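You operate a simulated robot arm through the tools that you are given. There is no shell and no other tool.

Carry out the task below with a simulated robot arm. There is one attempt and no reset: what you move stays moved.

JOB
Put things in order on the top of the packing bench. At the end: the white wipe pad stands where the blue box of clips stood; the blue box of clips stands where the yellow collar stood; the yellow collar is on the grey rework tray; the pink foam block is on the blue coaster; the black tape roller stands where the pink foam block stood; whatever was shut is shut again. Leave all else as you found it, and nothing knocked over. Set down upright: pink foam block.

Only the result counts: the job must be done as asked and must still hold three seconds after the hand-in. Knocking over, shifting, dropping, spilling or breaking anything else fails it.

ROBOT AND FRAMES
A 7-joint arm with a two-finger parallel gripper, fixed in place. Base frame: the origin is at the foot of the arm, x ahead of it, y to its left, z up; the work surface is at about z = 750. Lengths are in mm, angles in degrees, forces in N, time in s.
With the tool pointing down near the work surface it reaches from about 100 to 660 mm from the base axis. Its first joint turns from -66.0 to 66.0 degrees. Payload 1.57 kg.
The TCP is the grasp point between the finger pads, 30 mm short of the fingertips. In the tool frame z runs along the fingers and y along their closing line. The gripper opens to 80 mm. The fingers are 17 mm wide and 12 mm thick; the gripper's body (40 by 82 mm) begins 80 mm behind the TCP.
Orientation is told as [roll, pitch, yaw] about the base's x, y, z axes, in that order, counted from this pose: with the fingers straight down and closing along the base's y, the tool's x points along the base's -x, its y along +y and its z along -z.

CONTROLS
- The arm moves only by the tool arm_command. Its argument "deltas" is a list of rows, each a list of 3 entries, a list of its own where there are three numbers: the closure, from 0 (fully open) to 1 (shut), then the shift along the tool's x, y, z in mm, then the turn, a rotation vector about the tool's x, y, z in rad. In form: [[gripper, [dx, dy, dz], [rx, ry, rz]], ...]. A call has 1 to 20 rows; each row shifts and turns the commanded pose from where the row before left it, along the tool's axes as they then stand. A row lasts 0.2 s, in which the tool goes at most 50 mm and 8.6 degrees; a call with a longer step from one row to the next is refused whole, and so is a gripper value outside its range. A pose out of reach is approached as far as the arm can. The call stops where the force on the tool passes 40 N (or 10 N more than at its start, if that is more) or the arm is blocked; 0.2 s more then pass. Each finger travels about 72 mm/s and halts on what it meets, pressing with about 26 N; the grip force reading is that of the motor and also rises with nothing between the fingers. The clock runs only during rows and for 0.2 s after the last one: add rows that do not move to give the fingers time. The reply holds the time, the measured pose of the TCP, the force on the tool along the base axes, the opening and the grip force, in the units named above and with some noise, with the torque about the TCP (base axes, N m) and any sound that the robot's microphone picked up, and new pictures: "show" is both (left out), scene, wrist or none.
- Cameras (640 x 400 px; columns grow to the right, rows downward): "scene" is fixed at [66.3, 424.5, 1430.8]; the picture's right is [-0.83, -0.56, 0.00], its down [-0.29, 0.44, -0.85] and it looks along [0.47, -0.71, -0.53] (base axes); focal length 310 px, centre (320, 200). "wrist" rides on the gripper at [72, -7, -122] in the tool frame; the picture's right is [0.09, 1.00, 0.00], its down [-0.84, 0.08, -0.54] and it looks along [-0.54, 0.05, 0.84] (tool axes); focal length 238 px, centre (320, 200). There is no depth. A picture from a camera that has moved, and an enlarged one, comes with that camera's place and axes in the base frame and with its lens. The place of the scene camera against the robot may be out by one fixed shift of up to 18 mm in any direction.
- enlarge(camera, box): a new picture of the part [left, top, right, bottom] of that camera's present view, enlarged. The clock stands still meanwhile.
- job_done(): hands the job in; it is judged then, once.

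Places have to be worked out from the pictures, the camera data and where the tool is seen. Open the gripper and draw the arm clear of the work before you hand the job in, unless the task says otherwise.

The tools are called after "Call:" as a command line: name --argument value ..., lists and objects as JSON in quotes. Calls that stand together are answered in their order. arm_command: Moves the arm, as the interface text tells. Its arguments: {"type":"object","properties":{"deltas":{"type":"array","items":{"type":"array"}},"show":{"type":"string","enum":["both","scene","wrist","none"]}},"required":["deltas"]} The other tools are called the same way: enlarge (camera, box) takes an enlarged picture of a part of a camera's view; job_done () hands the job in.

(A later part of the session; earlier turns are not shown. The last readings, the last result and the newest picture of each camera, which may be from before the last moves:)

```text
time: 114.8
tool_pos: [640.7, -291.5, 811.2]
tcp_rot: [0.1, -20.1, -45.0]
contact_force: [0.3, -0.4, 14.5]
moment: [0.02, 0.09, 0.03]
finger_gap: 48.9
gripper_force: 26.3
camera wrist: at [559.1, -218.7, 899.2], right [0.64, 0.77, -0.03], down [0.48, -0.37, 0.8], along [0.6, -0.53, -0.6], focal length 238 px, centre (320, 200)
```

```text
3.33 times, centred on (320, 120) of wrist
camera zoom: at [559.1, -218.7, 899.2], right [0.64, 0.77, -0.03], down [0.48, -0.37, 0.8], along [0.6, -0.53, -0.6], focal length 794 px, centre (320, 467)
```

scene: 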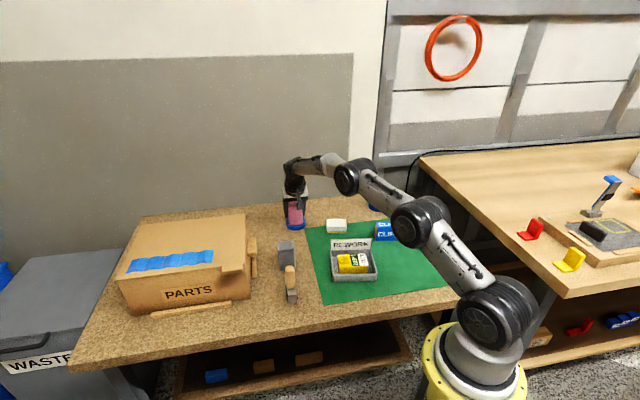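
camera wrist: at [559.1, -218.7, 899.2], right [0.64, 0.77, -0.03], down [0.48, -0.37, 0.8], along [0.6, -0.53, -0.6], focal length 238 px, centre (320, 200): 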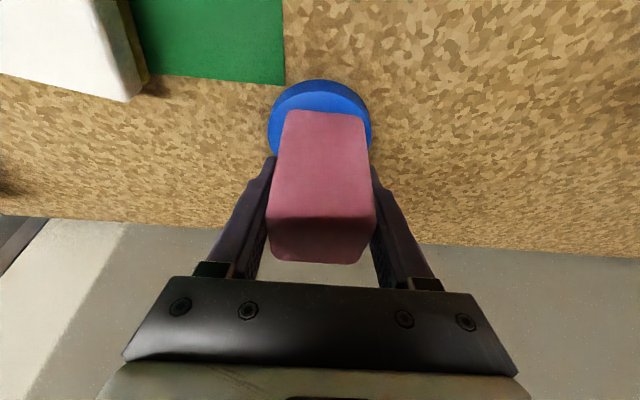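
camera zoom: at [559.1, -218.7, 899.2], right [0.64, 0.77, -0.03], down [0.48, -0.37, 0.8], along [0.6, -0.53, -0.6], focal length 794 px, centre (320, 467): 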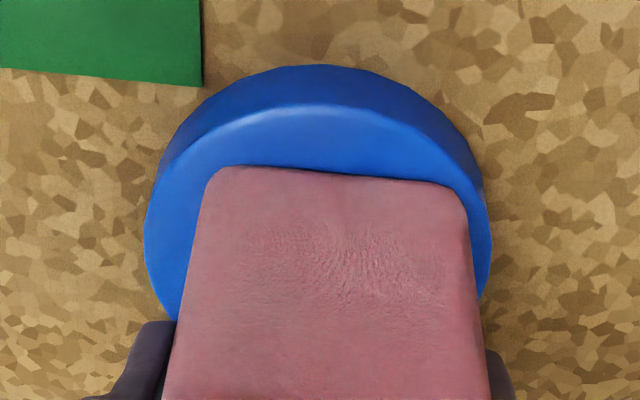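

The block stands on the coaster but about 3 mm off to one side. I'll raise 5 mm, shift it back by 2.8 mm and set it down again.

Call:
arm_command --deltas '[[1, [-1.71, 0, -4.7], [0, 0, 0]], [1, [0, 0, 0], [0, 0, 0]], [1, [0, -2.8, 0], [0, 0, 0]], [1, [0, 0, 0], [0, 0, 0]]]' --show "wrist"

Call:
enlarge --camera "wrist" --box '[240, 60, 400, 180]'

```text
time: 115.8
tool_pos: [637.8, -292.5, 812.2]
tcp_rot: [-0.1, -19.7, -45.0]
contact_force: [-0.8, -1.1, 0.2]
moment: [-0.02, 0.03, 0.01]
finger_gap: 48.7
gripper_force: 26.4
camera wrist: at [556.2, -219.9, 901.2], right [0.64, 0.77, -0.03], down [0.48, -0.37, 0.79], along [0.59, -0.53, -0.61], focal length 238 px, centre (320, 200)
```

wrist: 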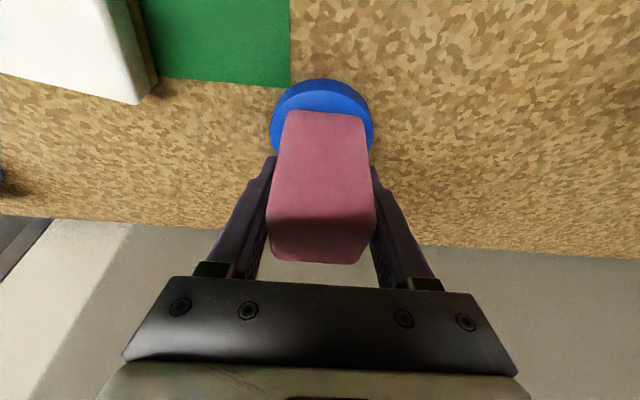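

```text
3.33 times, centred on (320, 120) of wrist
camera zoom: at [556.2, -219.9, 901.2], right [0.64, 0.77, -0.03], down [0.48, -0.37, 0.79], along [0.59, -0.53, -0.61], focal length 794 px, centre (320, 467)
```

zoom: 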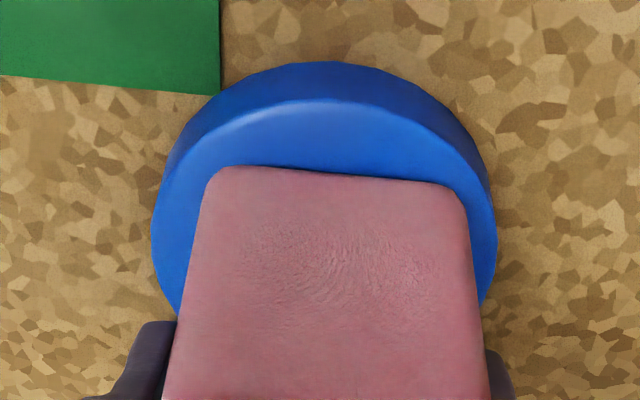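

The coaster may have been dragged about a millimetre, so I won't adjust sideways any further; the block is fully within its top. I'll settle to light contact and release.

Call:
arm_command --deltas '[[1, [0.27, 0, 0.75], [0, 0, 0]], [1, [0, 0, 0], [0, 0, 0]]]' --show "none"

Call:
arm_command --deltas '[[1, [0.27, 0, 0.75], [0, 0, 0]], [1, [0, 0, 0], [0, 0, 0]]]' --show "none"

```text
time: 116.4
tool_pos: [638.2, -293.2, 813.1]
tcp_rot: [0.0, -20.0, -44.9]
contact_force: [0.8, 0.0, 0.6]
moment: [0.0, 0.02, 0.0]
finger_gap: 48.9
gripper_force: 26.3
```

```text
time: 117.0
tool_pos: [638.1, -292.7, 813.5]
tcp_rot: [0.0, -19.9, -45.0]
contact_force: [-1.0, 0.2, 0.5]
moment: [0.0, 0.0, 0.02]
finger_gap: 48.7
gripper_force: 26.2
```

Call:
arm_command --deltas '[[1, [0.34, 0, 0.94], [0, 0, 0]], [1, [0, 0, 0], [0, 0, 0]]]' --show "none"

Call:
arm_command --deltas '[[1, [0.34, 0, 0.94], [0, 0, 0]], [1, [0, 0, 0], [0, 0, 0]]]' --show "none"

```text
time: 117.6
tool_pos: [637.8, -293.4, 812.1]
tcp_rot: [0.0, -19.8, -45.0]
contact_force: [-0.1, -0.6, -0.5]
moment: [0.0, -0.03, 0.02]
finger_gap: 48.9
gripper_force: 25.6
```

```text
time: 118.2
tool_pos: [638.3, -294.3, 812.6]
tcp_rot: [0.0, -20.1, -45.0]
contact_force: [0.3, 0.1, 1.3]
moment: [-0.07, 0.04, 0.02]
finger_gap: 48.7
gripper_force: 26.2
```

Call:
arm_command --deltas '[[1, [0.34, 0, 0.94], [0, 0, 0]], [1, [0, 0, 0], [0, 0, 0]]]' --show "wrist"

Call:
enlarge --camera "wrist" --box '[240, 60, 400, 180]'

Call:
enlarge --camera "scene" --box '[270, 190, 330, 240]'

```text
time: 118.8
tool_pos: [638.3, -292.0, 811.8]
tcp_rot: [0.1, -20.1, -45.0]
contact_force: [-2.1, 1.2, 6.5]
moment: [0.08, 0.18, -0.01]
finger_gap: 49.0
gripper_force: 25.9
camera wrist: at [556.9, -219.9, 899.5], right [0.64, 0.77, -0.03], down [0.48, -0.37, 0.8], along [0.6, -0.53, -0.6], focal length 238 px, centre (320, 200)
```

wrist: 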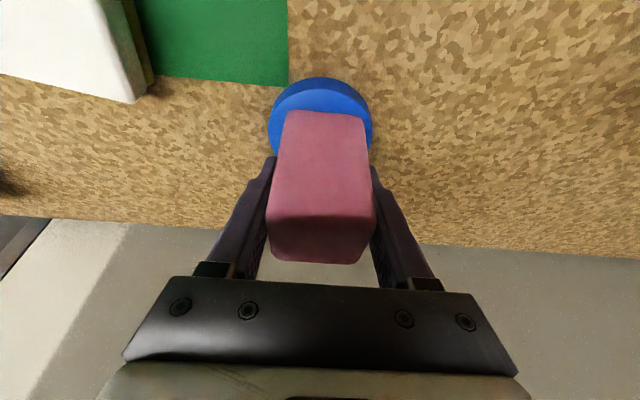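

```text
3.33 times, centred on (320, 120) of wrist
camera zoom: at [556.9, -219.9, 899.5], right [0.64, 0.77, -0.03], down [0.48, -0.37, 0.8], along [0.6, -0.53, -0.6], focal length 794 px, centre (320, 467)
```

zoom: 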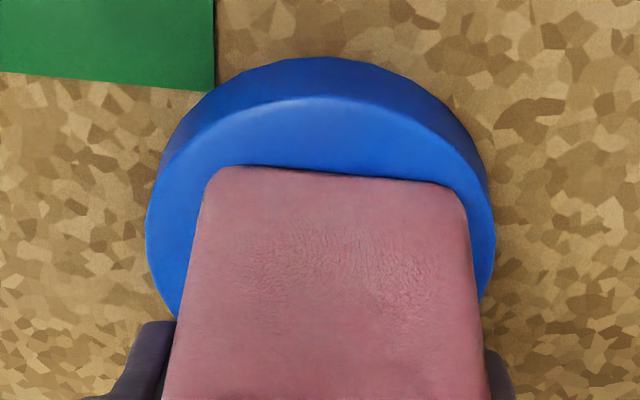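

```text
8.00 times, centred on (300, 215) of scene
camera zoom: at [66.1, 424.6, 1430.8], right [-0.83, -0.56, 0.0], down [-0.29, 0.44, -0.85], along [0.47, -0.71, -0.53], focal length 2480 px, centre (480, 80)
```

zoom: 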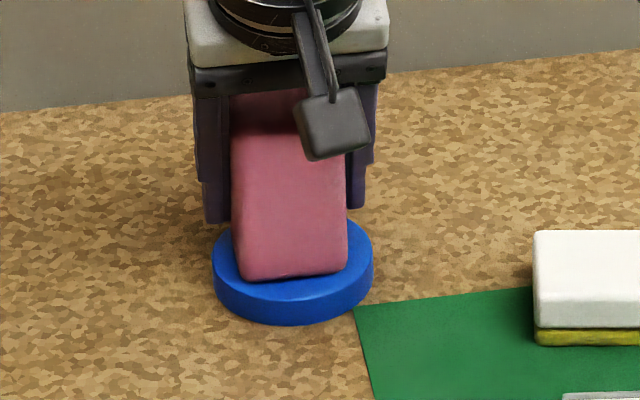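

The block is upright and fully on the coaster. I'll release with the fingers opening clear above the coaster, then rise vertically.

Call:
arm_command --deltas '[[1, [-0.2, 0, -0.6], [0, 0, 0]], [0.5, [0, 0, 0], [0, 0, 0]], [0.2, [0, 0, 0], [0, 0, 0]], [0, [0, 0, 0], [0, 0, 0]], [0, [-6.8, 0, -18.8], [0, 0, 0]], [0, [-13.7, 0, -37.6], [0, 0, 0]], [0, [-13.7, 0, -37.6], [0, 0, 0]], [0, [0, 0, 0], [0, 0, 0]]]' --show "both"

Call:
enlarge --camera "scene" --box '[250, 170, 350, 270]'

Call:
enlarge --camera "wrist" --box '[220, 30, 420, 200]'

```text
time: 120.6
tool_pos: [640.8, -293.2, 909.7]
tcp_rot: [0.0, -20.0, -45.0]
contact_force: [0.2, -0.2, -1.0]
moment: [0.02, -0.05, 0.01]
finger_gap: 80.0
gripper_force: 0.0
camera wrist: at [558.3, -219.9, 998.2], right [0.64, 0.77, -0.03], down [0.48, -0.37, 0.79], along [0.6, -0.53, -0.61], focal length 238 px, centre (320, 200)
```

scene: 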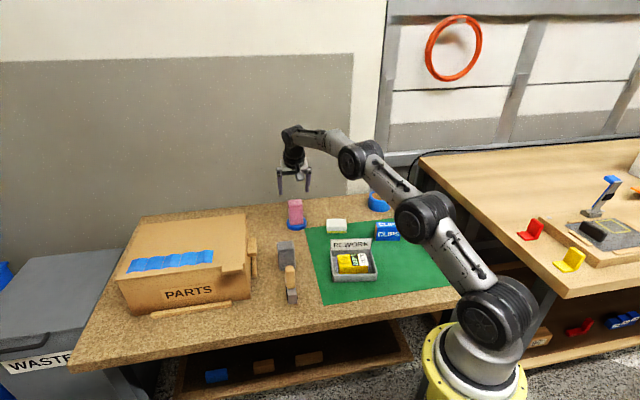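
wrist: 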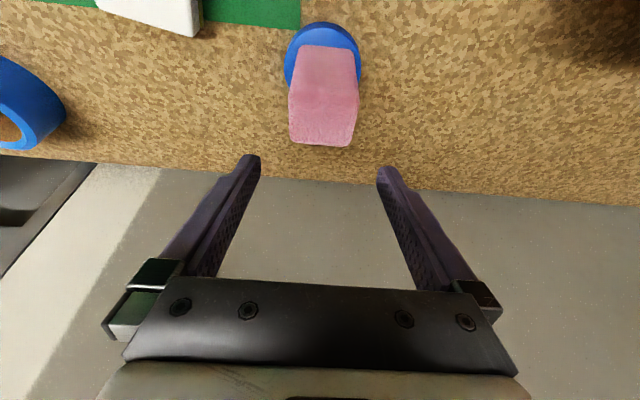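

```text
4.00 times, centred on (300, 220) of scene
camera zoom: at [66.3, 424.5, 1430.8], right [-0.83, -0.56, 0.0], down [-0.29, 0.44, -0.85], along [0.47, -0.71, -0.53], focal length 1240 px, centre (400, 120)
```

zoom: 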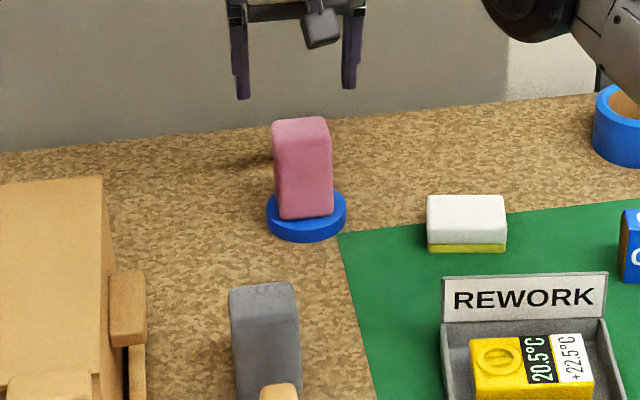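

```text
2.35 times, centred on (320, 115) of wrist
camera zoom: at [558.3, -219.9, 998.2], right [0.64, 0.77, -0.03], down [0.48, -0.37, 0.79], along [0.6, -0.53, -0.61], focal length 561 px, centre (320, 400)
```

zoom: 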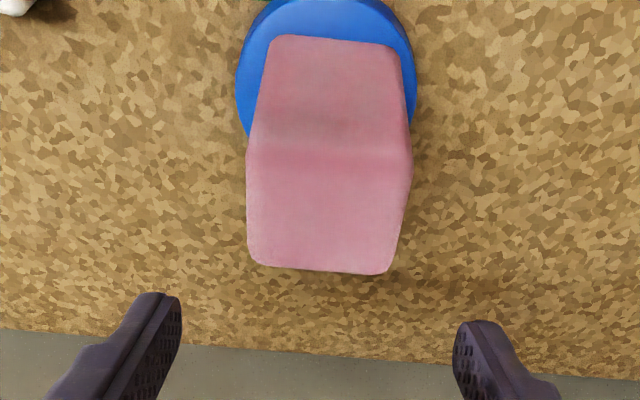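

The pink block stands upright on the coaster. Now for the tape roller near (448, -22): I'll retreat, straighten the tool, and get a close view of how it stands.

Call:
arm_command --deltas '[[0, [32.3, 0, -19.7], [0, 0, 0]], [0, [32.3, 0, -19.7], [0, 0, 0]], [0, [32.3, 0, -19.7], [0, 0, 0]], [0, [32.3, 0, -19.7], [0, 0, 0]], [0, [0, 0, 0], [0, 0.1163, 0]], [0, [0, 0, 0], [0, 0.1163, 0]], [0, [0, 0, 0], [0, 0.1163, 0]], [0, [0, 0, 0], [0, 0, -0.131]], [0, [0, 0, 0], [0, 0, -0.131]], [0, [0, 0, 0], [0, 0, -0.131]], [0, [0, 0, 0], [0, 0, -0.131]], [0, [0, 0, 0], [0, 0, -0.131]], [0, [0, 0, 0], [0, 0, -0.131]], [0, [27.2, 33.6, -8], [0, 0, 0]], [0, [27.2, 33.6, -8], [0, 0, 0]], [0, [27.2, 33.6, -8], [0, 0, 0]], [0, [27.2, 33.6, -8], [0, 0, 0]], [0, [27.2, 33.6, -8], [0, 0, 0]], [0, [0, 0, 0], [0, 0, 0]]]' --show "both"

Call:
enlarge --camera "wrist" --box '[240, 60, 420, 220]'

Call:
enlarge --camera "scene" --box '[260, 240, 320, 310]'

```text
time: 124.6
tool_pos: [395.0, -18.0, 980.1]
tcp_rot: [0.0, 0.1, 0.1]
contact_force: [1.2, 0.1, 0.3]
moment: [0.02, -0.04, 0.0]
finger_gap: 79.9
gripper_force: 0.0
camera wrist: at [323.5, -25.4, 1100.0], right [-0.09, 1.0, 0.0], down [0.84, 0.08, 0.54], along [0.54, 0.05, -0.84], focal length 238 px, centre (320, 200)
```

scene: 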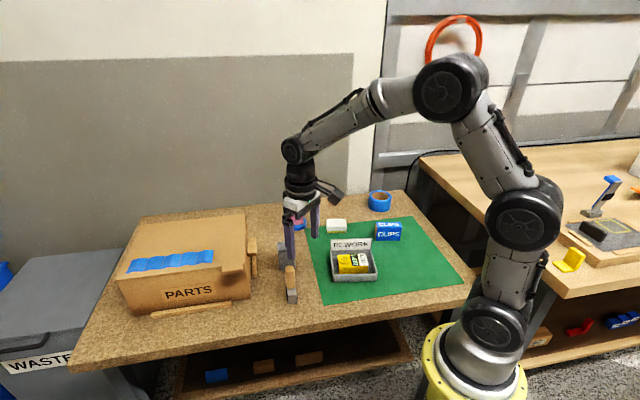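
wrist: 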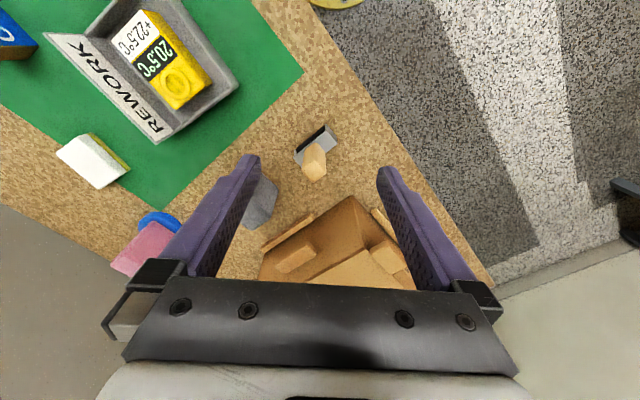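

```text
2.50 times, centred on (330, 140) of wrist
camera zoom: at [323.5, -25.4, 1100.0], right [-0.09, 1.0, 0.0], down [0.84, 0.08, 0.54], along [0.54, 0.05, -0.84], focal length 596 px, centre (295, 350)
```

zoom: 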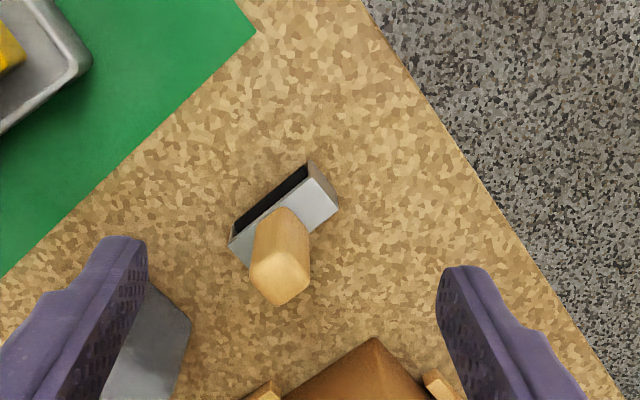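

```text
5.71 times, centred on (290, 275) of scene
camera zoom: at [66.2, 424.5, 1430.8], right [-0.83, -0.56, 0.0], down [-0.29, 0.44, -0.85], along [0.47, -0.71, -0.53], focal length 1771 px, centre (491, -229)
```

zoom: 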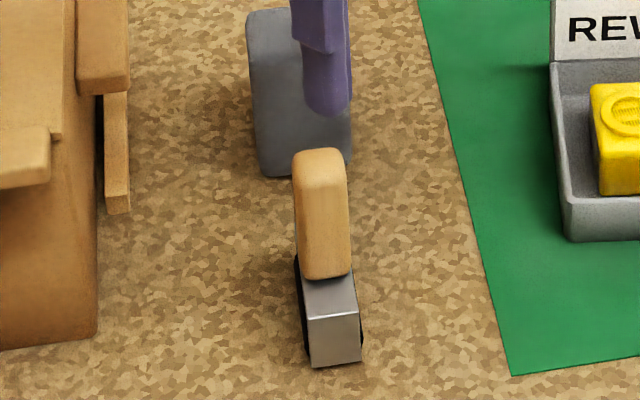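

The roller stands with its handle vertical above a metal housing on a black drum. I'll zoom in more to measure housing and handle.

Call:
enlarge --camera "wrist" --box '[280, 110, 350, 195]'

Call:
enlarge --camera "scene" --box '[275, 258, 310, 308]'

```text
4.71 times, centred on (315, 152) of wrist
camera zoom: at [323.5, -25.4, 1100.0], right [-0.09, 1.0, 0.0], down [0.84, 0.08, 0.54], along [0.54, 0.05, -0.84], focal length 1122 px, centre (344, 424)
```

zoom: 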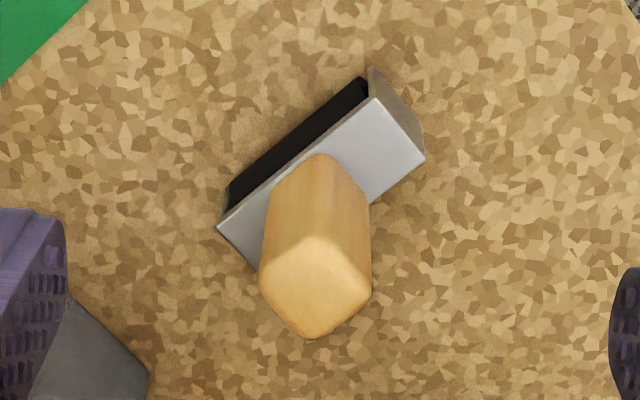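

```text
8.00 times, centred on (292, 283) of scene
camera zoom: at [66.2, 424.5, 1430.8], right [-0.83, -0.56, 0.0], down [-0.29, 0.44, -0.85], along [0.47, -0.71, -0.53], focal length 2480 px, centre (540, -464)
```

zoom: 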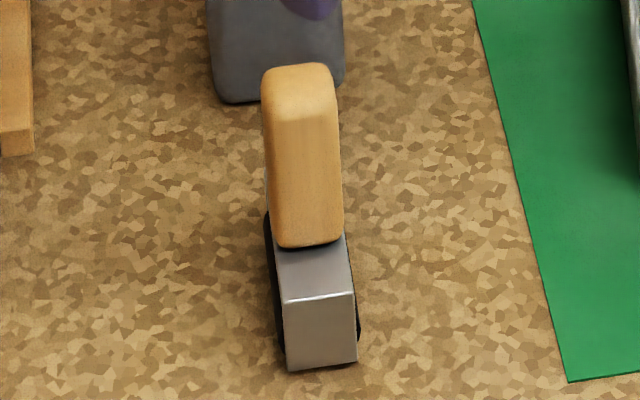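

Roller: housing about 62×24 mm centred near (449, -22), handle ~22 mm square rising to z≈842, all aligned at 45°. I'll hover above it at yaw -45 and verify.

Call:
arm_command --deltas '[[0, [0, 0, 0], [0, 0, 0.1312]], [0, [0, 0, 0], [0, 0, 0.1312]], [0, [0, 0, 0], [0, 0, 0.1312]], [0, [0, 0, 0], [0, 0, 0.1312]], [0, [0, 0, 0], [0, 0, 0.1312]], [0, [0, 0, 0], [0, 0, 0.1312]], [0, [-13.7, 11.8, 22], [0, 0, 0]], [0, [-13.7, 11.8, 22], [0, 0, 0]], [0, [-13.7, 11.8, 21], [0, 0, 0]], [0, [0, 0, 0], [0, 0, 0]]]' --show "both"

Call:
enlarge --camera "wrist" --box '[250, 70, 390, 200]'

```text
time: 126.8
tool_pos: [453.9, -24.1, 916.6]
tcp_rot: [0.0, 0.0, -45.1]
contact_force: [0.0, -0.2, 0.8]
moment: [-0.02, -0.01, 0.0]
finger_gap: 79.9
gripper_force: 0.1
camera wrist: at [397.3, 21.7, 1036.1], right [0.64, 0.77, 0.0], down [0.65, -0.54, 0.54], along [0.42, -0.35, -0.84], focal length 238 px, centre (320, 200)
```

scene: 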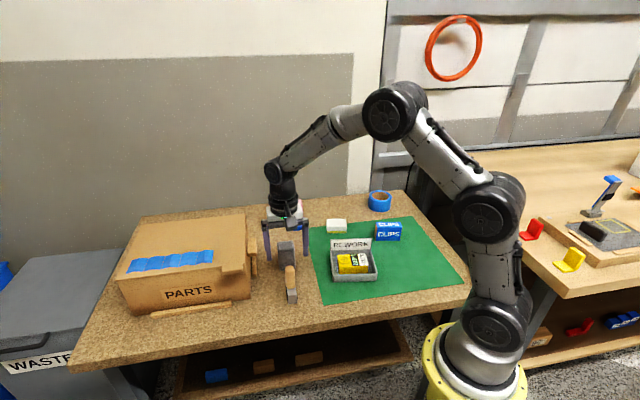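
wrist: 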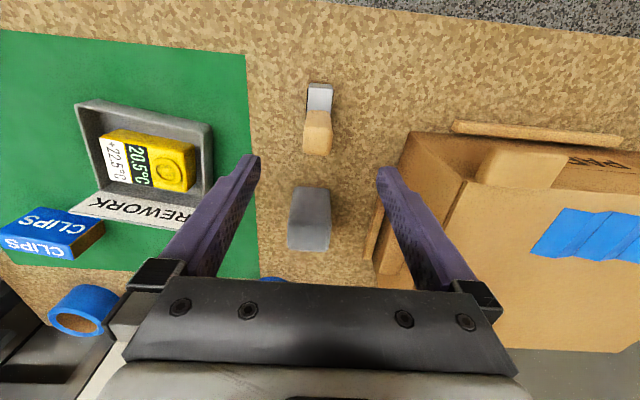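

```text
3.08 times, centred on (320, 135) of wrist
camera zoom: at [397.3, 21.7, 1036.1], right [0.64, 0.77, 0.0], down [0.65, -0.54, 0.54], along [0.42, -0.35, -0.84], focal length 733 px, centre (320, 400)
```

zoom: 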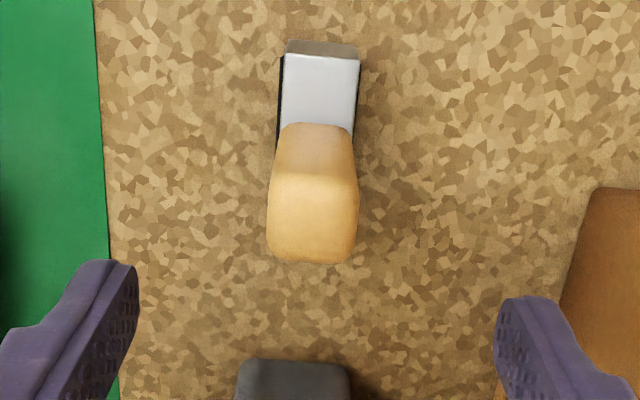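

The handle's centre resolves to about (446.8, -22.2); I need a ~7 mm correction. I'll shift, descend to TCP z≈822 (fingertips above the housing) and grip the handle.

Call:
arm_command --deltas '[[0, [6.4, -3.7, 10], [0, 0, 0]], [0, [0, 0, 30], [0, 0, 0]], [0, [0, 0, 30], [0, 0, 0]], [0, [0, 0, 24], [0, 0, 0]], [0, [0, 0, 0], [0, 0, 0]]]' --show "both"

Call:
enlarge --camera "wrist" --box '[230, 60, 410, 260]'

Call:
enlarge --camera "scene" --box '[250, 230, 330, 310]'

```text
time: 128.0
tool_pos: [446.5, -25.4, 821.0]
tcp_rot: [0.0, 0.0, -45.1]
contact_force: [-0.3, -0.4, 1.0]
moment: [0.01, 0.03, 0.02]
finger_gap: 80.0
gripper_force: 0.1
camera wrist: at [390.6, 20.6, 941.6], right [0.64, 0.77, 0.0], down [0.65, -0.54, 0.54], along [0.42, -0.35, -0.84], focal length 238 px, centre (320, 200)
```

scene: 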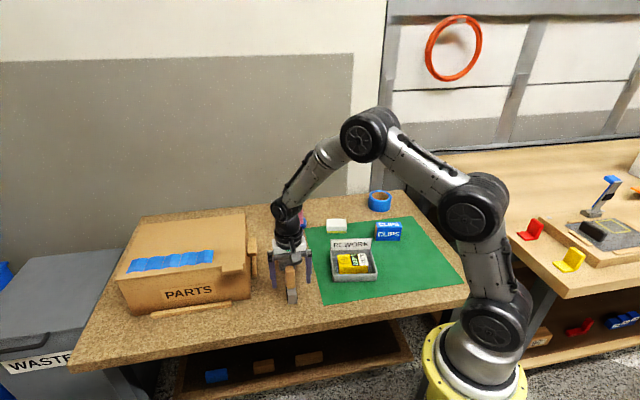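
wrist: 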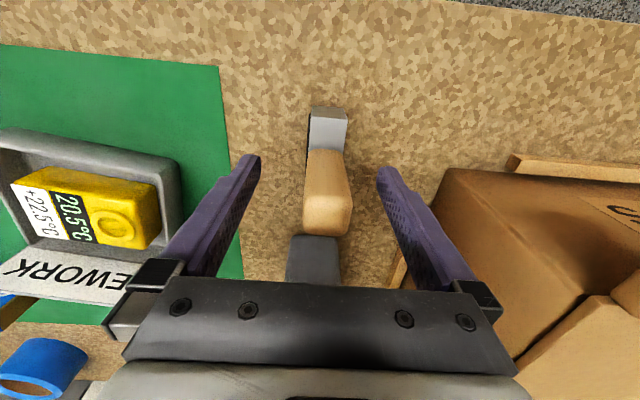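

```text
2.00 times, centred on (320, 160) of wrist
camera zoom: at [390.6, 20.6, 941.6], right [0.64, 0.77, 0.0], down [0.65, -0.54, 0.54], along [0.42, -0.35, -0.84], focal length 477 px, centre (320, 280)
```

zoom: 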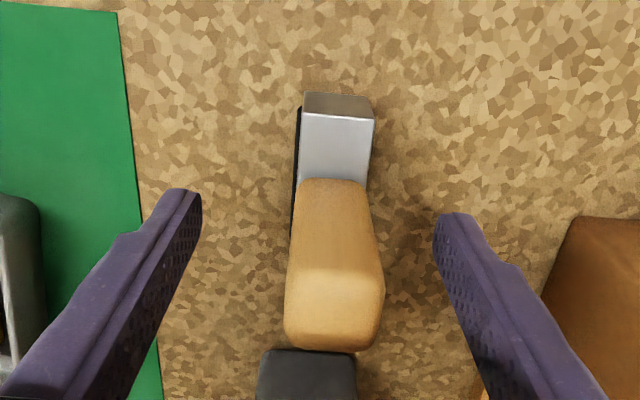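

```text
5.00 times, centred on (290, 270) of scene
camera zoom: at [66.3, 424.5, 1430.8], right [-0.83, -0.56, 0.0], down [-0.29, 0.44, -0.85], along [0.47, -0.71, -0.53], focal length 1550 px, centre (470, -150)
```

zoom: 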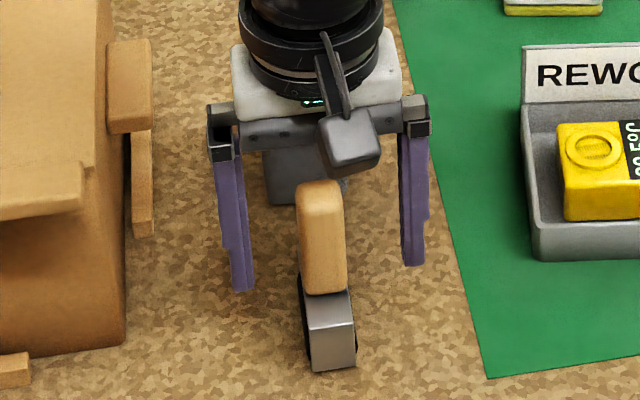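

The handle is about 3 mm toward the right finger. I'll centre on it, then close and lift slightly.

Call:
arm_command --deltas '[[0, [0, 3.0, 0], [0, 0, 0]], [0, [0, 0, 0], [0, 0, 0]], [0.4, [0, 0, 0], [0, 0, 0]], [0.7, [0, 0, 0], [0, 0, 0]], [1, [0, 0, 0], [0, 0, 0]], [1, [0, 0, 0], [0, 0, 0]], [1, [0, 0, 0], [0, 0, 0]], [1, [0, 0, 0], [0, 0, 0]]]' --show "both"

Call:
enlarge --camera "scene" --box '[250, 230, 330, 310]'

```text
time: 129.8
tool_pos: [446.7, -22.5, 820.2]
tcp_rot: [0.0, 0.0, -45.1]
contact_force: [-1.8, -0.6, 2.6]
moment: [-0.01, 0.08, 0.02]
finger_gap: 23.8
gripper_force: 26.2
camera wrist: at [392.2, 24.0, 941.9], right [0.64, 0.77, 0.0], down [0.65, -0.54, 0.54], along [0.42, -0.35, -0.84], focal length 238 px, centre (320, 200)
```

scene: 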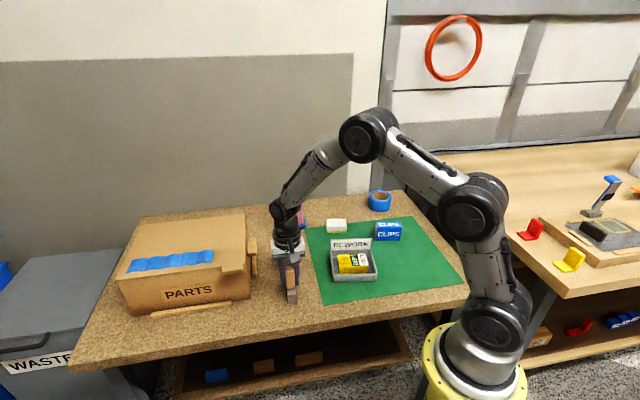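
wrist: 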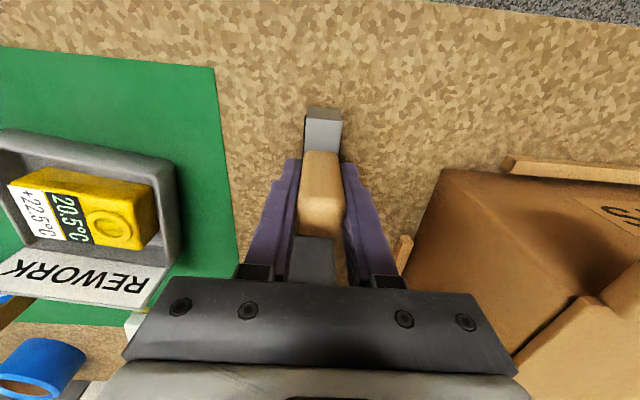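

```text
5.00 times, centred on (290, 270) of scene
camera zoom: at [66.2, 424.4, 1430.9], right [-0.83, -0.56, 0.0], down [-0.29, 0.44, -0.85], along [0.47, -0.71, -0.53], focal length 1550 px, centre (470, -150)
```

zoom: 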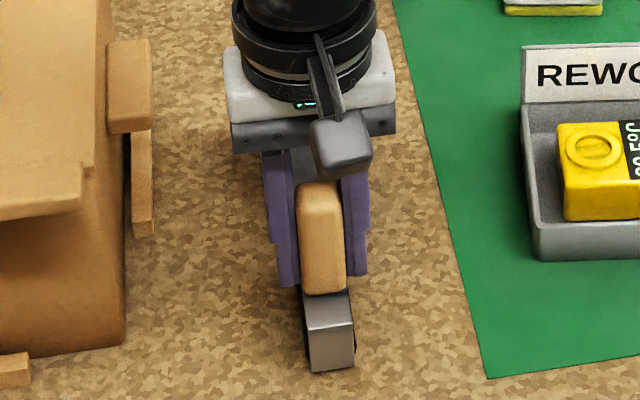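

Gripped at 23.8 mm with the roller still upright. I'll lift well above the grey block and carry it toward the pink block's old spot (609, -185).

Call:
arm_command --deltas '[[1, [0, 0, -15], [0, 0, 0]], [1, [0, 0, -50], [0, 0, 0]], [1, [0, 0, -50], [0, 0, 0]], [1, [0, 0, 0], [0, 0, 0]]]' --show "both"

Call:
enlarge --camera "scene" --box '[240, 190, 340, 310]'

```text
time: 130.8
tool_pos: [448.2, -20.9, 933.9]
tcp_rot: [-0.1, 0.2, -45.0]
contact_force: [1.0, -0.3, -2.4]
moment: [0.01, -0.01, 0.01]
finger_gap: 23.8
gripper_force: 25.7
camera wrist: at [392.9, 25.7, 1054.0], right [0.64, 0.77, 0.0], down [0.65, -0.54, 0.54], along [0.42, -0.35, -0.84], focal length 238 px, centre (320, 200)
```

scene: 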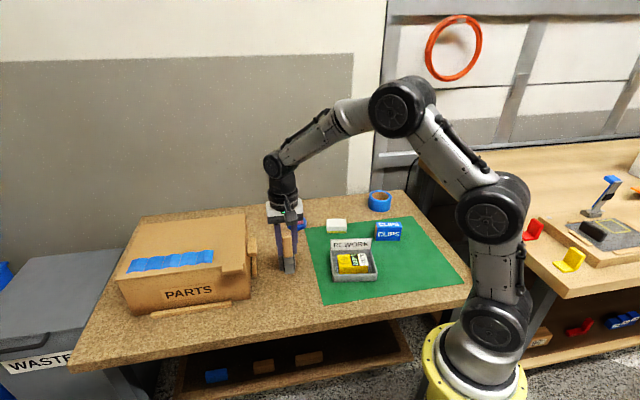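
wrist: 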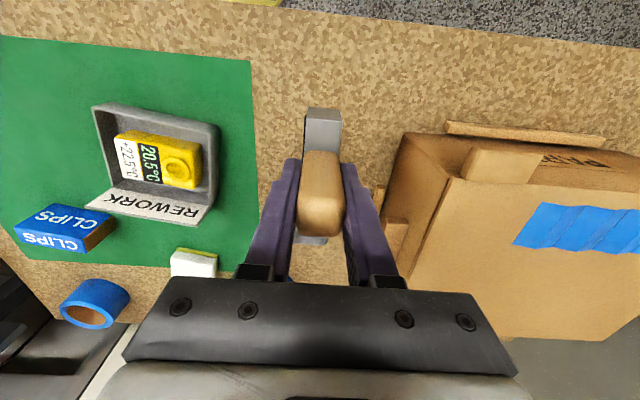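

```text
3.33 times, centred on (290, 250) of scene
camera zoom: at [66.3, 424.5, 1430.8], right [-0.83, -0.56, 0.0], down [-0.29, 0.44, -0.85], along [0.47, -0.71, -0.53], focal length 1033 px, centre (420, 33)
```

zoom: 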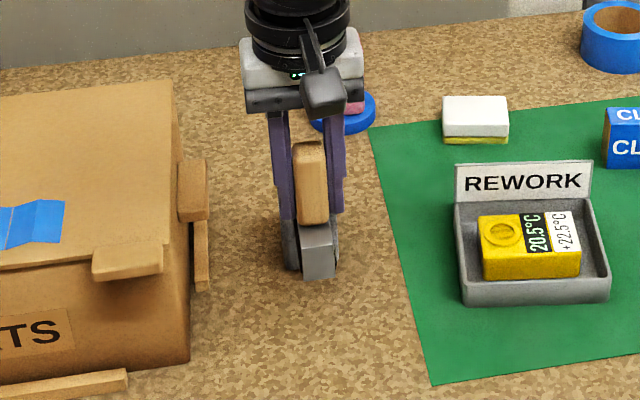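

It hangs level. Now I'll carry it forward over the grey block at this height.

Call:
arm_command --deltas '[[1, [-46, -0.25, 0], [0, 0, 0]], [1, [-46, -0.25, 0], [0, 0, 0]], [1, [-46, -0.25, 0], [0, 0, 0]], [1, [-46, -0.25, 0], [0, 0, 0]], [1, [-46, -0.25, 0], [0, 0, 0]], [1, [0, 0, 0], [0, 0, 0]]]' --show "both"

Call:
arm_command --deltas '[[1, [0, 0, 0], [0, 0, 0]]]' --show "none"

```text
time: 132.2
tool_pos: [608.5, -185.4, 938.6]
tcp_rot: [0.1, 0.1, -45.0]
contact_force: [-0.1, 0.4, -2.7]
moment: [0.01, 0.01, -0.03]
finger_gap: 24.0
gripper_force: 26.1
camera wrist: at [553.8, -138.7, 1058.0], right [0.64, 0.77, 0.0], down [0.65, -0.54, 0.54], along [0.42, -0.35, -0.84], focal length 238 px, centre (320, 200)
```

scene: 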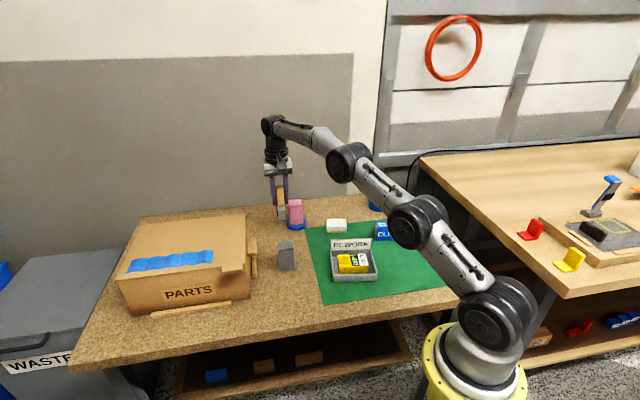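
wrist: 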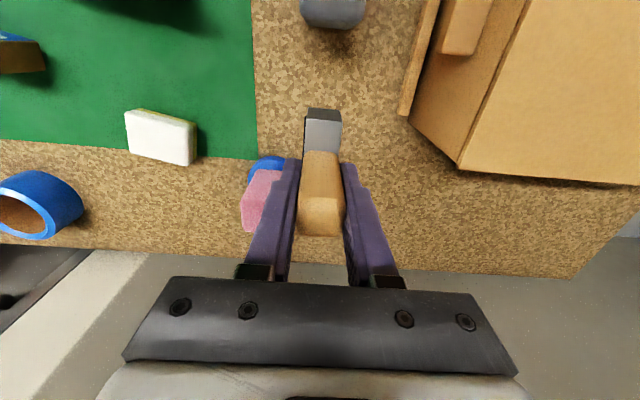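

```text
time: 132.6
tool_pos: [609.9, -185.5, 936.4]
tcp_rot: [0.0, 0.0, -45.1]
contact_force: [0.1, -0.3, -2.2]
moment: [0.02, 0.03, 0.0]
finger_gap: 24.0
gripper_force: 26.1
```

Positioned over the spot. I'll lower to a few millimetres above the bench, then step to contact.

Call:
arm_command --deltas '[[1, [0, 0, 40], [0, 0, 0]], [1, [0, 0, 40], [0, 0, 0]], [1, [0, 0, 25], [0, 0, 0]], [1, [0, 0, 6], [0, 0, 0]], [1, [0, 0, 0], [0, 0, 0]]]' --show "both"

Call:
enlarge --camera "scene" --box '[240, 180, 340, 280]'

```text
time: 133.8
tool_pos: [609.5, -183.7, 827.5]
tcp_rot: [0.1, 0.0, -44.9]
contact_force: [-0.1, 0.8, -2.4]
moment: [-0.02, -0.01, 0.0]
finger_gap: 23.8
gripper_force: 26.5
camera wrist: at [553.7, -138.1, 947.0], right [0.64, 0.77, 0.0], down [0.65, -0.54, 0.54], along [0.42, -0.35, -0.84], focal length 238 px, centre (320, 200)
```

scene: 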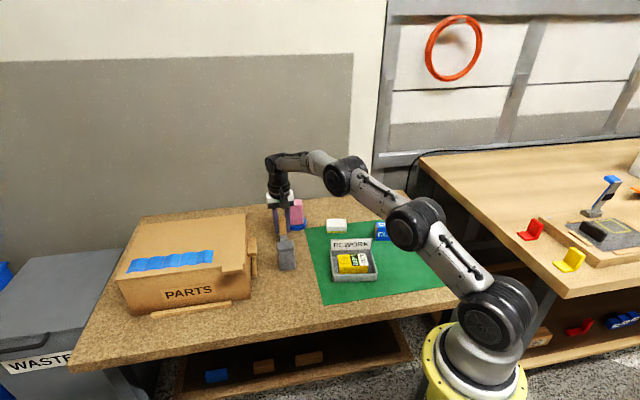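
wrist: 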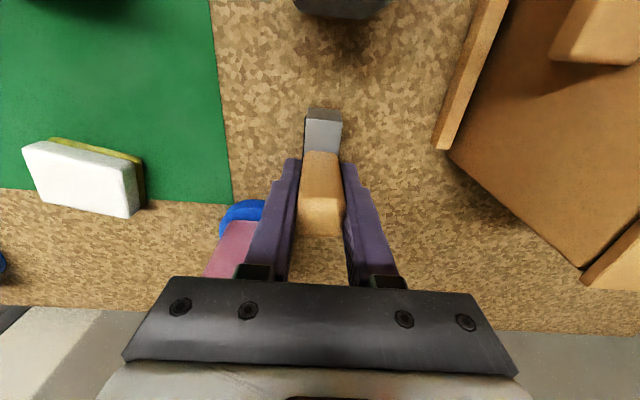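

```text
4.00 times, centred on (290, 230) of scene
camera zoom: at [66.3, 424.5, 1430.8], right [-0.83, -0.56, 0.0], down [-0.29, 0.44, -0.85], along [0.47, -0.71, -0.53], focal length 1240 px, centre (440, 80)
```

zoom: 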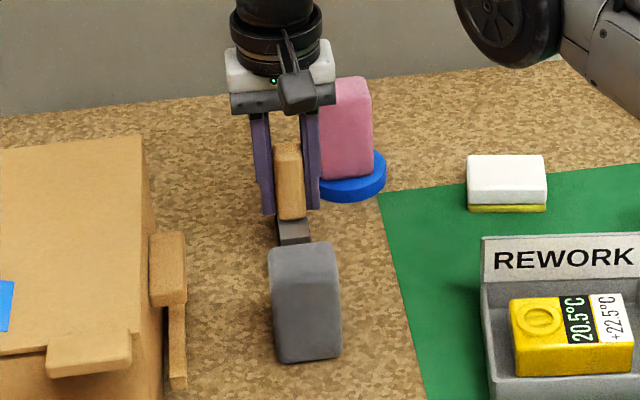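

Call:
arm_command --deltas '[[1, [0, 0, 2], [0, 0, 0]], [1, [0, 0, 2], [0, 0, 0]], [1, [0, 0, 1], [0, 0, 0]], [1, [0, 0, 0], [0, 0, 0]]]' --show "none"

Call:
arm_command --deltas '[[1, [0, 0, 0.9], [0, 0, 0]], [1, [0, 0, 0], [0, 0, 0]]]' --show "none"

```text
time: 134.8
tool_pos: [609.6, -184.0, 821.4]
tcp_rot: [0.0, 0.1, -45.0]
contact_force: [-4.5, 2.1, 2.9]
moment: [0.08, 0.16, -0.04]
finger_gap: 23.8
gripper_force: 26.1
```

```text
time: 135.4
tool_pos: [609.5, -183.6, 820.8]
tcp_rot: [0.1, -0.1, -45.1]
contact_force: [-2.7, 1.6, 7.6]
moment: [0.28, 0.38, 0.05]
finger_gap: 23.9
gripper_force: 26.7
```

Contact at the same height as at pick-up. I'll ease slightly and open gently, then rise.

Call:
arm_command --deltas '[[1, [0, 0, -0.7], [0, 0, 0]], [1, [0, 0, 0], [0, 0, 0]], [0.65, [0, 0, 0], [0, 0, 0]], [0.5, [0, 0, 0], [0, 0, 0]], [0.4, [0, 0, 0], [0, 0, 0]]]' --show "both"

Call:
enlarge --camera "wrist" --box '[230, 80, 410, 270]'

```text
time: 136.6
tool_pos: [608.3, -184.5, 819.7]
tcp_rot: [0.0, 0.0, -45.1]
contact_force: [0.1, 0.6, 0.1]
moment: [0.0, 0.01, 0.02]
finger_gap: 47.9
gripper_force: 0.0
camera wrist: at [552.8, -137.4, 940.6], right [0.64, 0.77, 0.0], down [0.65, -0.54, 0.54], along [0.42, -0.35, -0.84], focal length 238 px, centre (320, 200)
```

scene: 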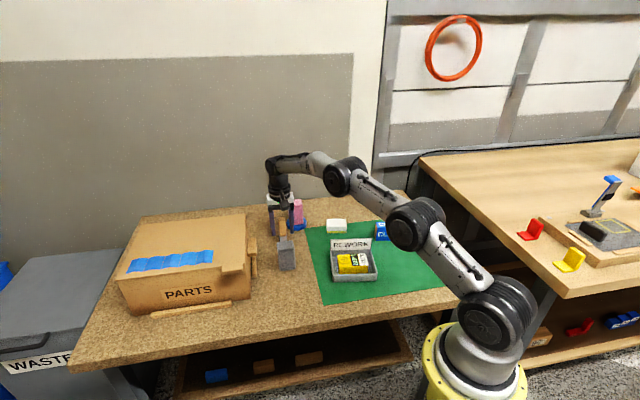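
wrist: 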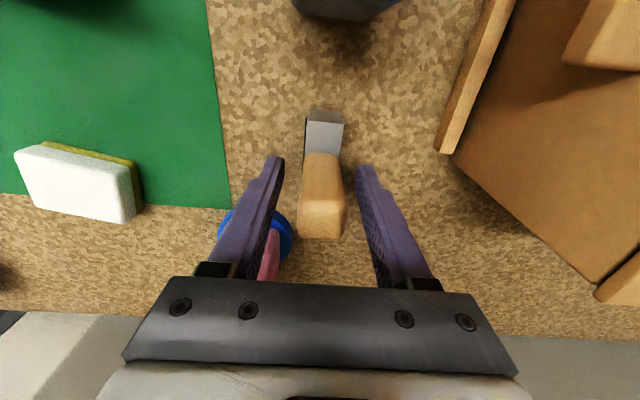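

```text
2.11 times, centred on (320, 175) of wrist
camera zoom: at [552.8, -137.4, 940.6], right [0.64, 0.77, 0.0], down [0.65, -0.54, 0.54], along [0.42, -0.35, -0.84], focal length 502 px, centre (320, 253)
```

zoom: 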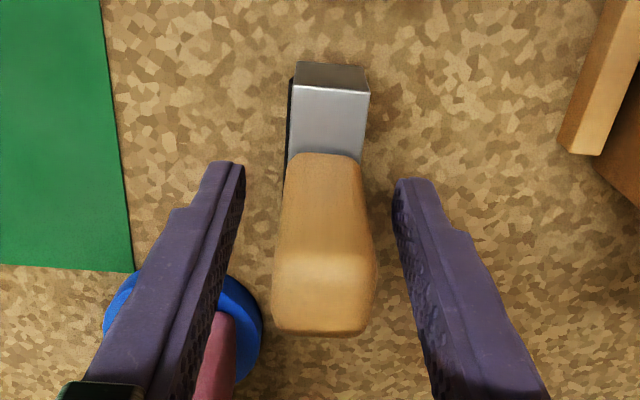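

The roller stands upright on its own. I'll rise straight up, then retreat clear of the bench objects.

Call:
arm_command --deltas '[[0.4, [0, 0, -30], [0, 0, 0]], [0.4, [0, 0, -45], [0, 0, 0]], [0.2, [0, 0, -45], [0, 0, 0]], [0, [40, 0, -10], [0, 0, 0]], [0, [45, 0, -10], [0, 0, 0]], [0, [45, 0, 0], [0, 0, 0]], [0, [45, 0, 0], [0, 0, 0]], [0, [0, 0, 0], [0, 0, 0]]]' --show "both"

Call:
enlarge --camera "wrist" --box '[180, 60, 460, 290]'

Call:
enlarge --camera "scene" --box '[240, 180, 440, 310]'

```text
time: 138.4
tool_pos: [487.5, -59.1, 961.2]
tcp_rot: [0.0, 0.0, -45.1]
contact_force: [-0.1, -0.3, -0.2]
moment: [0.04, 0.01, 0.02]
finger_gap: 79.9
gripper_force: 0.0
camera wrist: at [430.4, -14.0, 1082.3], right [0.64, 0.77, 0.0], down [0.65, -0.54, 0.54], along [0.42, -0.35, -0.84], focal length 238 px, centre (320, 200)
```

scene: 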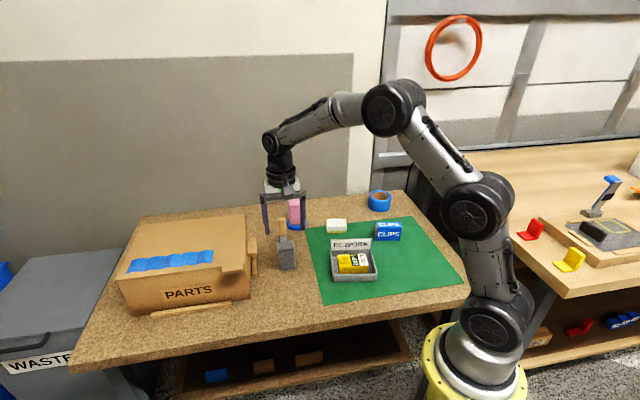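
wrist: 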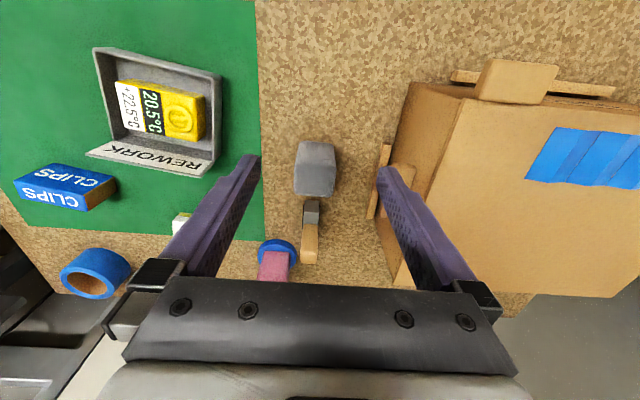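

```text
1.74 times, centred on (320, 175) of wrist
camera zoom: at [430.4, -14.0, 1082.3], right [0.64, 0.77, 0.0], down [0.65, -0.54, 0.54], along [0.42, -0.35, -0.84], focal length 414 px, centre (320, 244)
```

zoom: 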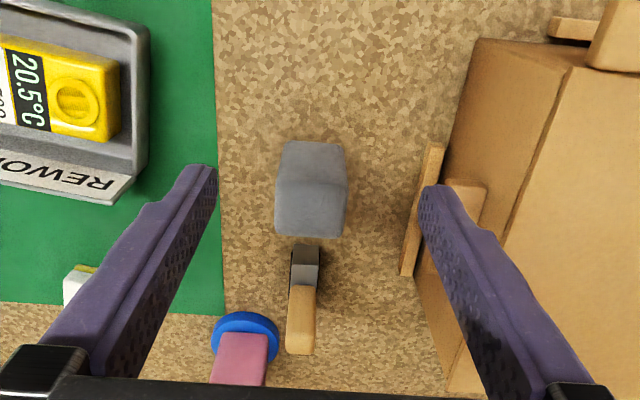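

```text
3.08 times, centred on (340, 245) of scene
camera zoom: at [66.2, 424.5, 1430.8], right [-0.83, -0.56, 0.0], down [-0.29, 0.44, -0.85], along [0.47, -0.71, -0.53], focal length 954 px, centre (258, 62)
```

zoom: 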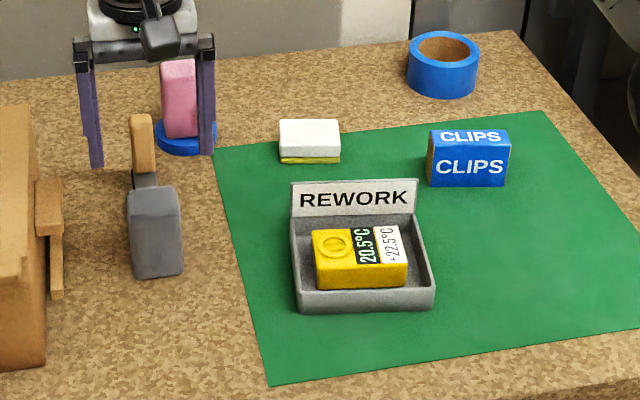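

Everything is in place as far as I can see. I'll move the arm well clear and compare the scene with my first picture using identical crops.

Call:
arm_command --deltas '[[0, [45, 0, -10], [0, 0, 0]], [0, [45, 0, -10], [0, 0, 0]], [0, [45, 0, -10], [0, 0, 0]], [0, [40, -20, -10], [0, 0, 0]], [0, [0, 0, 0], [0, 0, 0]], [0, [0, 0, 0], [0, 0, 0]]]' --show "both"

Call:
enlarge --camera "scene" --box '[240, 180, 480, 320]'

Call:
enlarge --camera "scene" --box '[80, 190, 320, 330]'

```text
time: 139.8
tool_pos: [349.9, 50.9, 999.1]
tcp_rot: [-0.1, 0.0, -45.1]
contact_force: [0.4, 0.5, -0.3]
moment: [0.01, 0.0, 0.04]
finger_gap: 80.0
gripper_force: 0.1
camera wrist: at [294.8, 97.4, 1119.7], right [0.64, 0.77, 0.0], down [0.65, -0.54, 0.54], along [0.42, -0.35, -0.84], focal length 238 px, centre (320, 200)
```

scene: 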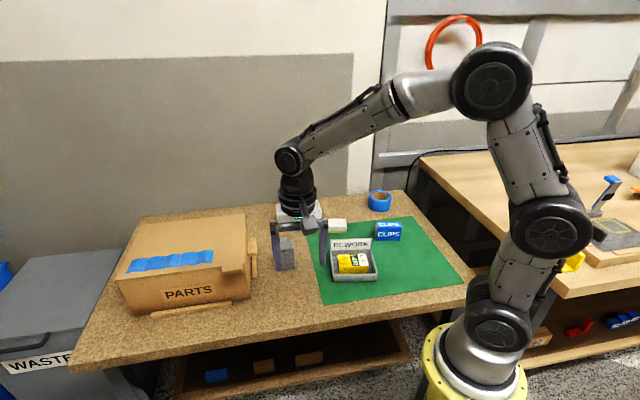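
wrist: 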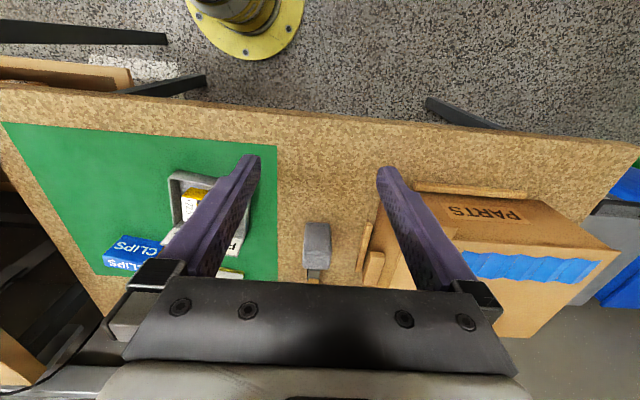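

```text
2.67 times, centred on (360, 250) of scene
camera zoom: at [66.2, 424.5, 1430.8], right [-0.83, -0.56, 0.0], down [-0.29, 0.44, -0.85], along [0.47, -0.71, -0.53], focal length 827 px, centre (213, 67)
```

zoom: 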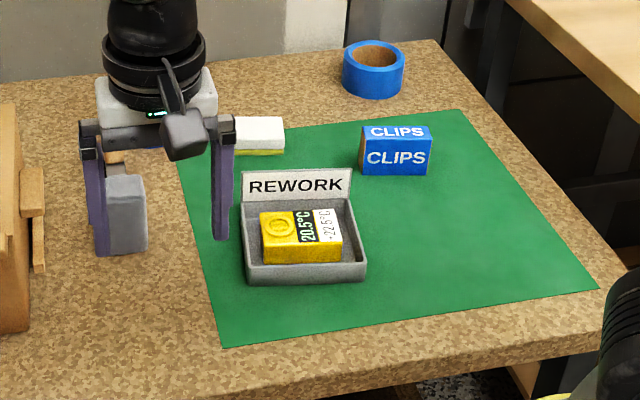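

```text
2.67 times, centred on (200, 260) of scene
camera zoom: at [66.2, 424.5, 1430.8], right [-0.83, -0.56, 0.0], down [-0.29, 0.44, -0.85], along [0.47, -0.71, -0.53], focal length 827 px, centre (640, 40)
```

zoom: 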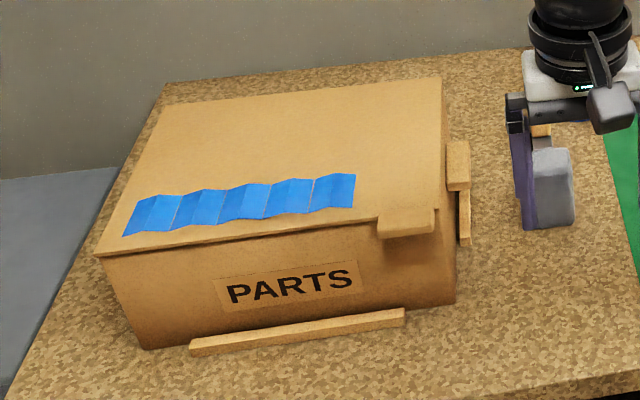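

The tray and box are unmoved relative to the first picture. I'll shift the arm back toward the base so that the roller, pink block and grey block are visible too.

Call:
arm_command --deltas '[[0, [40, -25, -10], [0, 0, 0]], [0, [40, -25, -10], [0, 0, 0]], [0, [0, -45, -10], [0, 0, 0]], [0, [0, -45, -10], [0, 0, 0]], [0, [0, -45, 0], [0, 0, 0]], [0, [0, 0, 0], [0, 0, 0]]]' --show "both"

Call:
enlarge --camera "scene" --box '[240, 180, 440, 310]'

```text
time: 141.2
tool_pos: [159.1, -20.5, 1041.6]
tcp_rot: [0.0, 0.1, -45.0]
contact_force: [-0.4, 0.3, -0.6]
moment: [-0.02, 0.0, 0.03]
finger_gap: 79.9
gripper_force: 0.1
camera wrist: at [102.9, 25.7, 1161.6], right [0.64, 0.77, 0.0], down [0.65, -0.54, 0.54], along [0.42, -0.35, -0.84], focal length 238 px, centre (320, 200)
```

scene: 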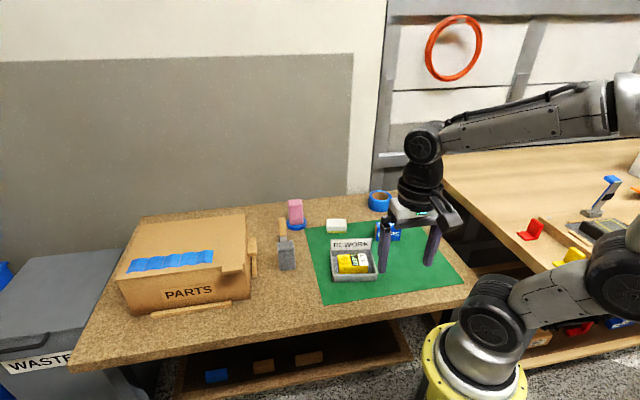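
wrist: 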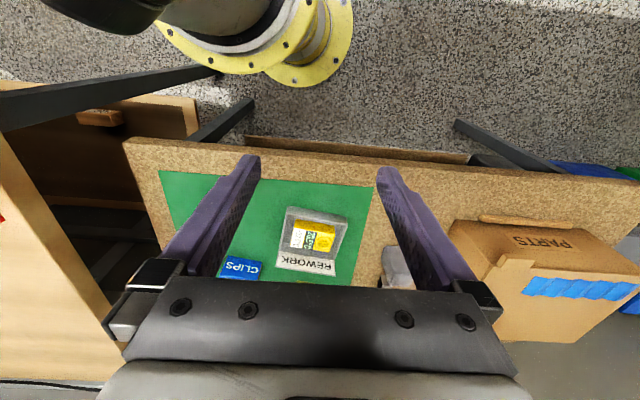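

```text
3.08 times, centred on (340, 245) of scene
camera zoom: at [66.2, 424.5, 1430.8], right [-0.83, -0.56, 0.0], down [-0.29, 0.44, -0.85], along [0.47, -0.71, -0.53], focal length 954 px, centre (258, 62)
```

zoom: 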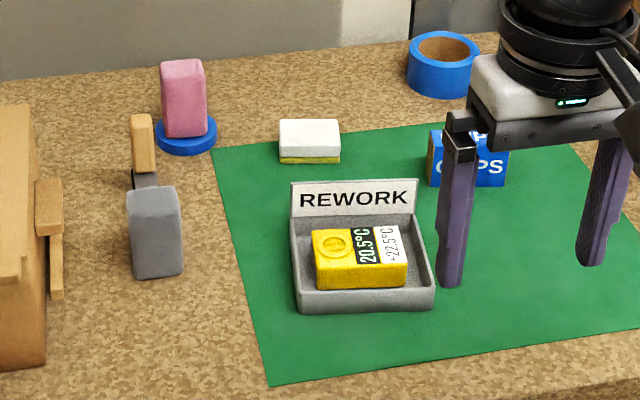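

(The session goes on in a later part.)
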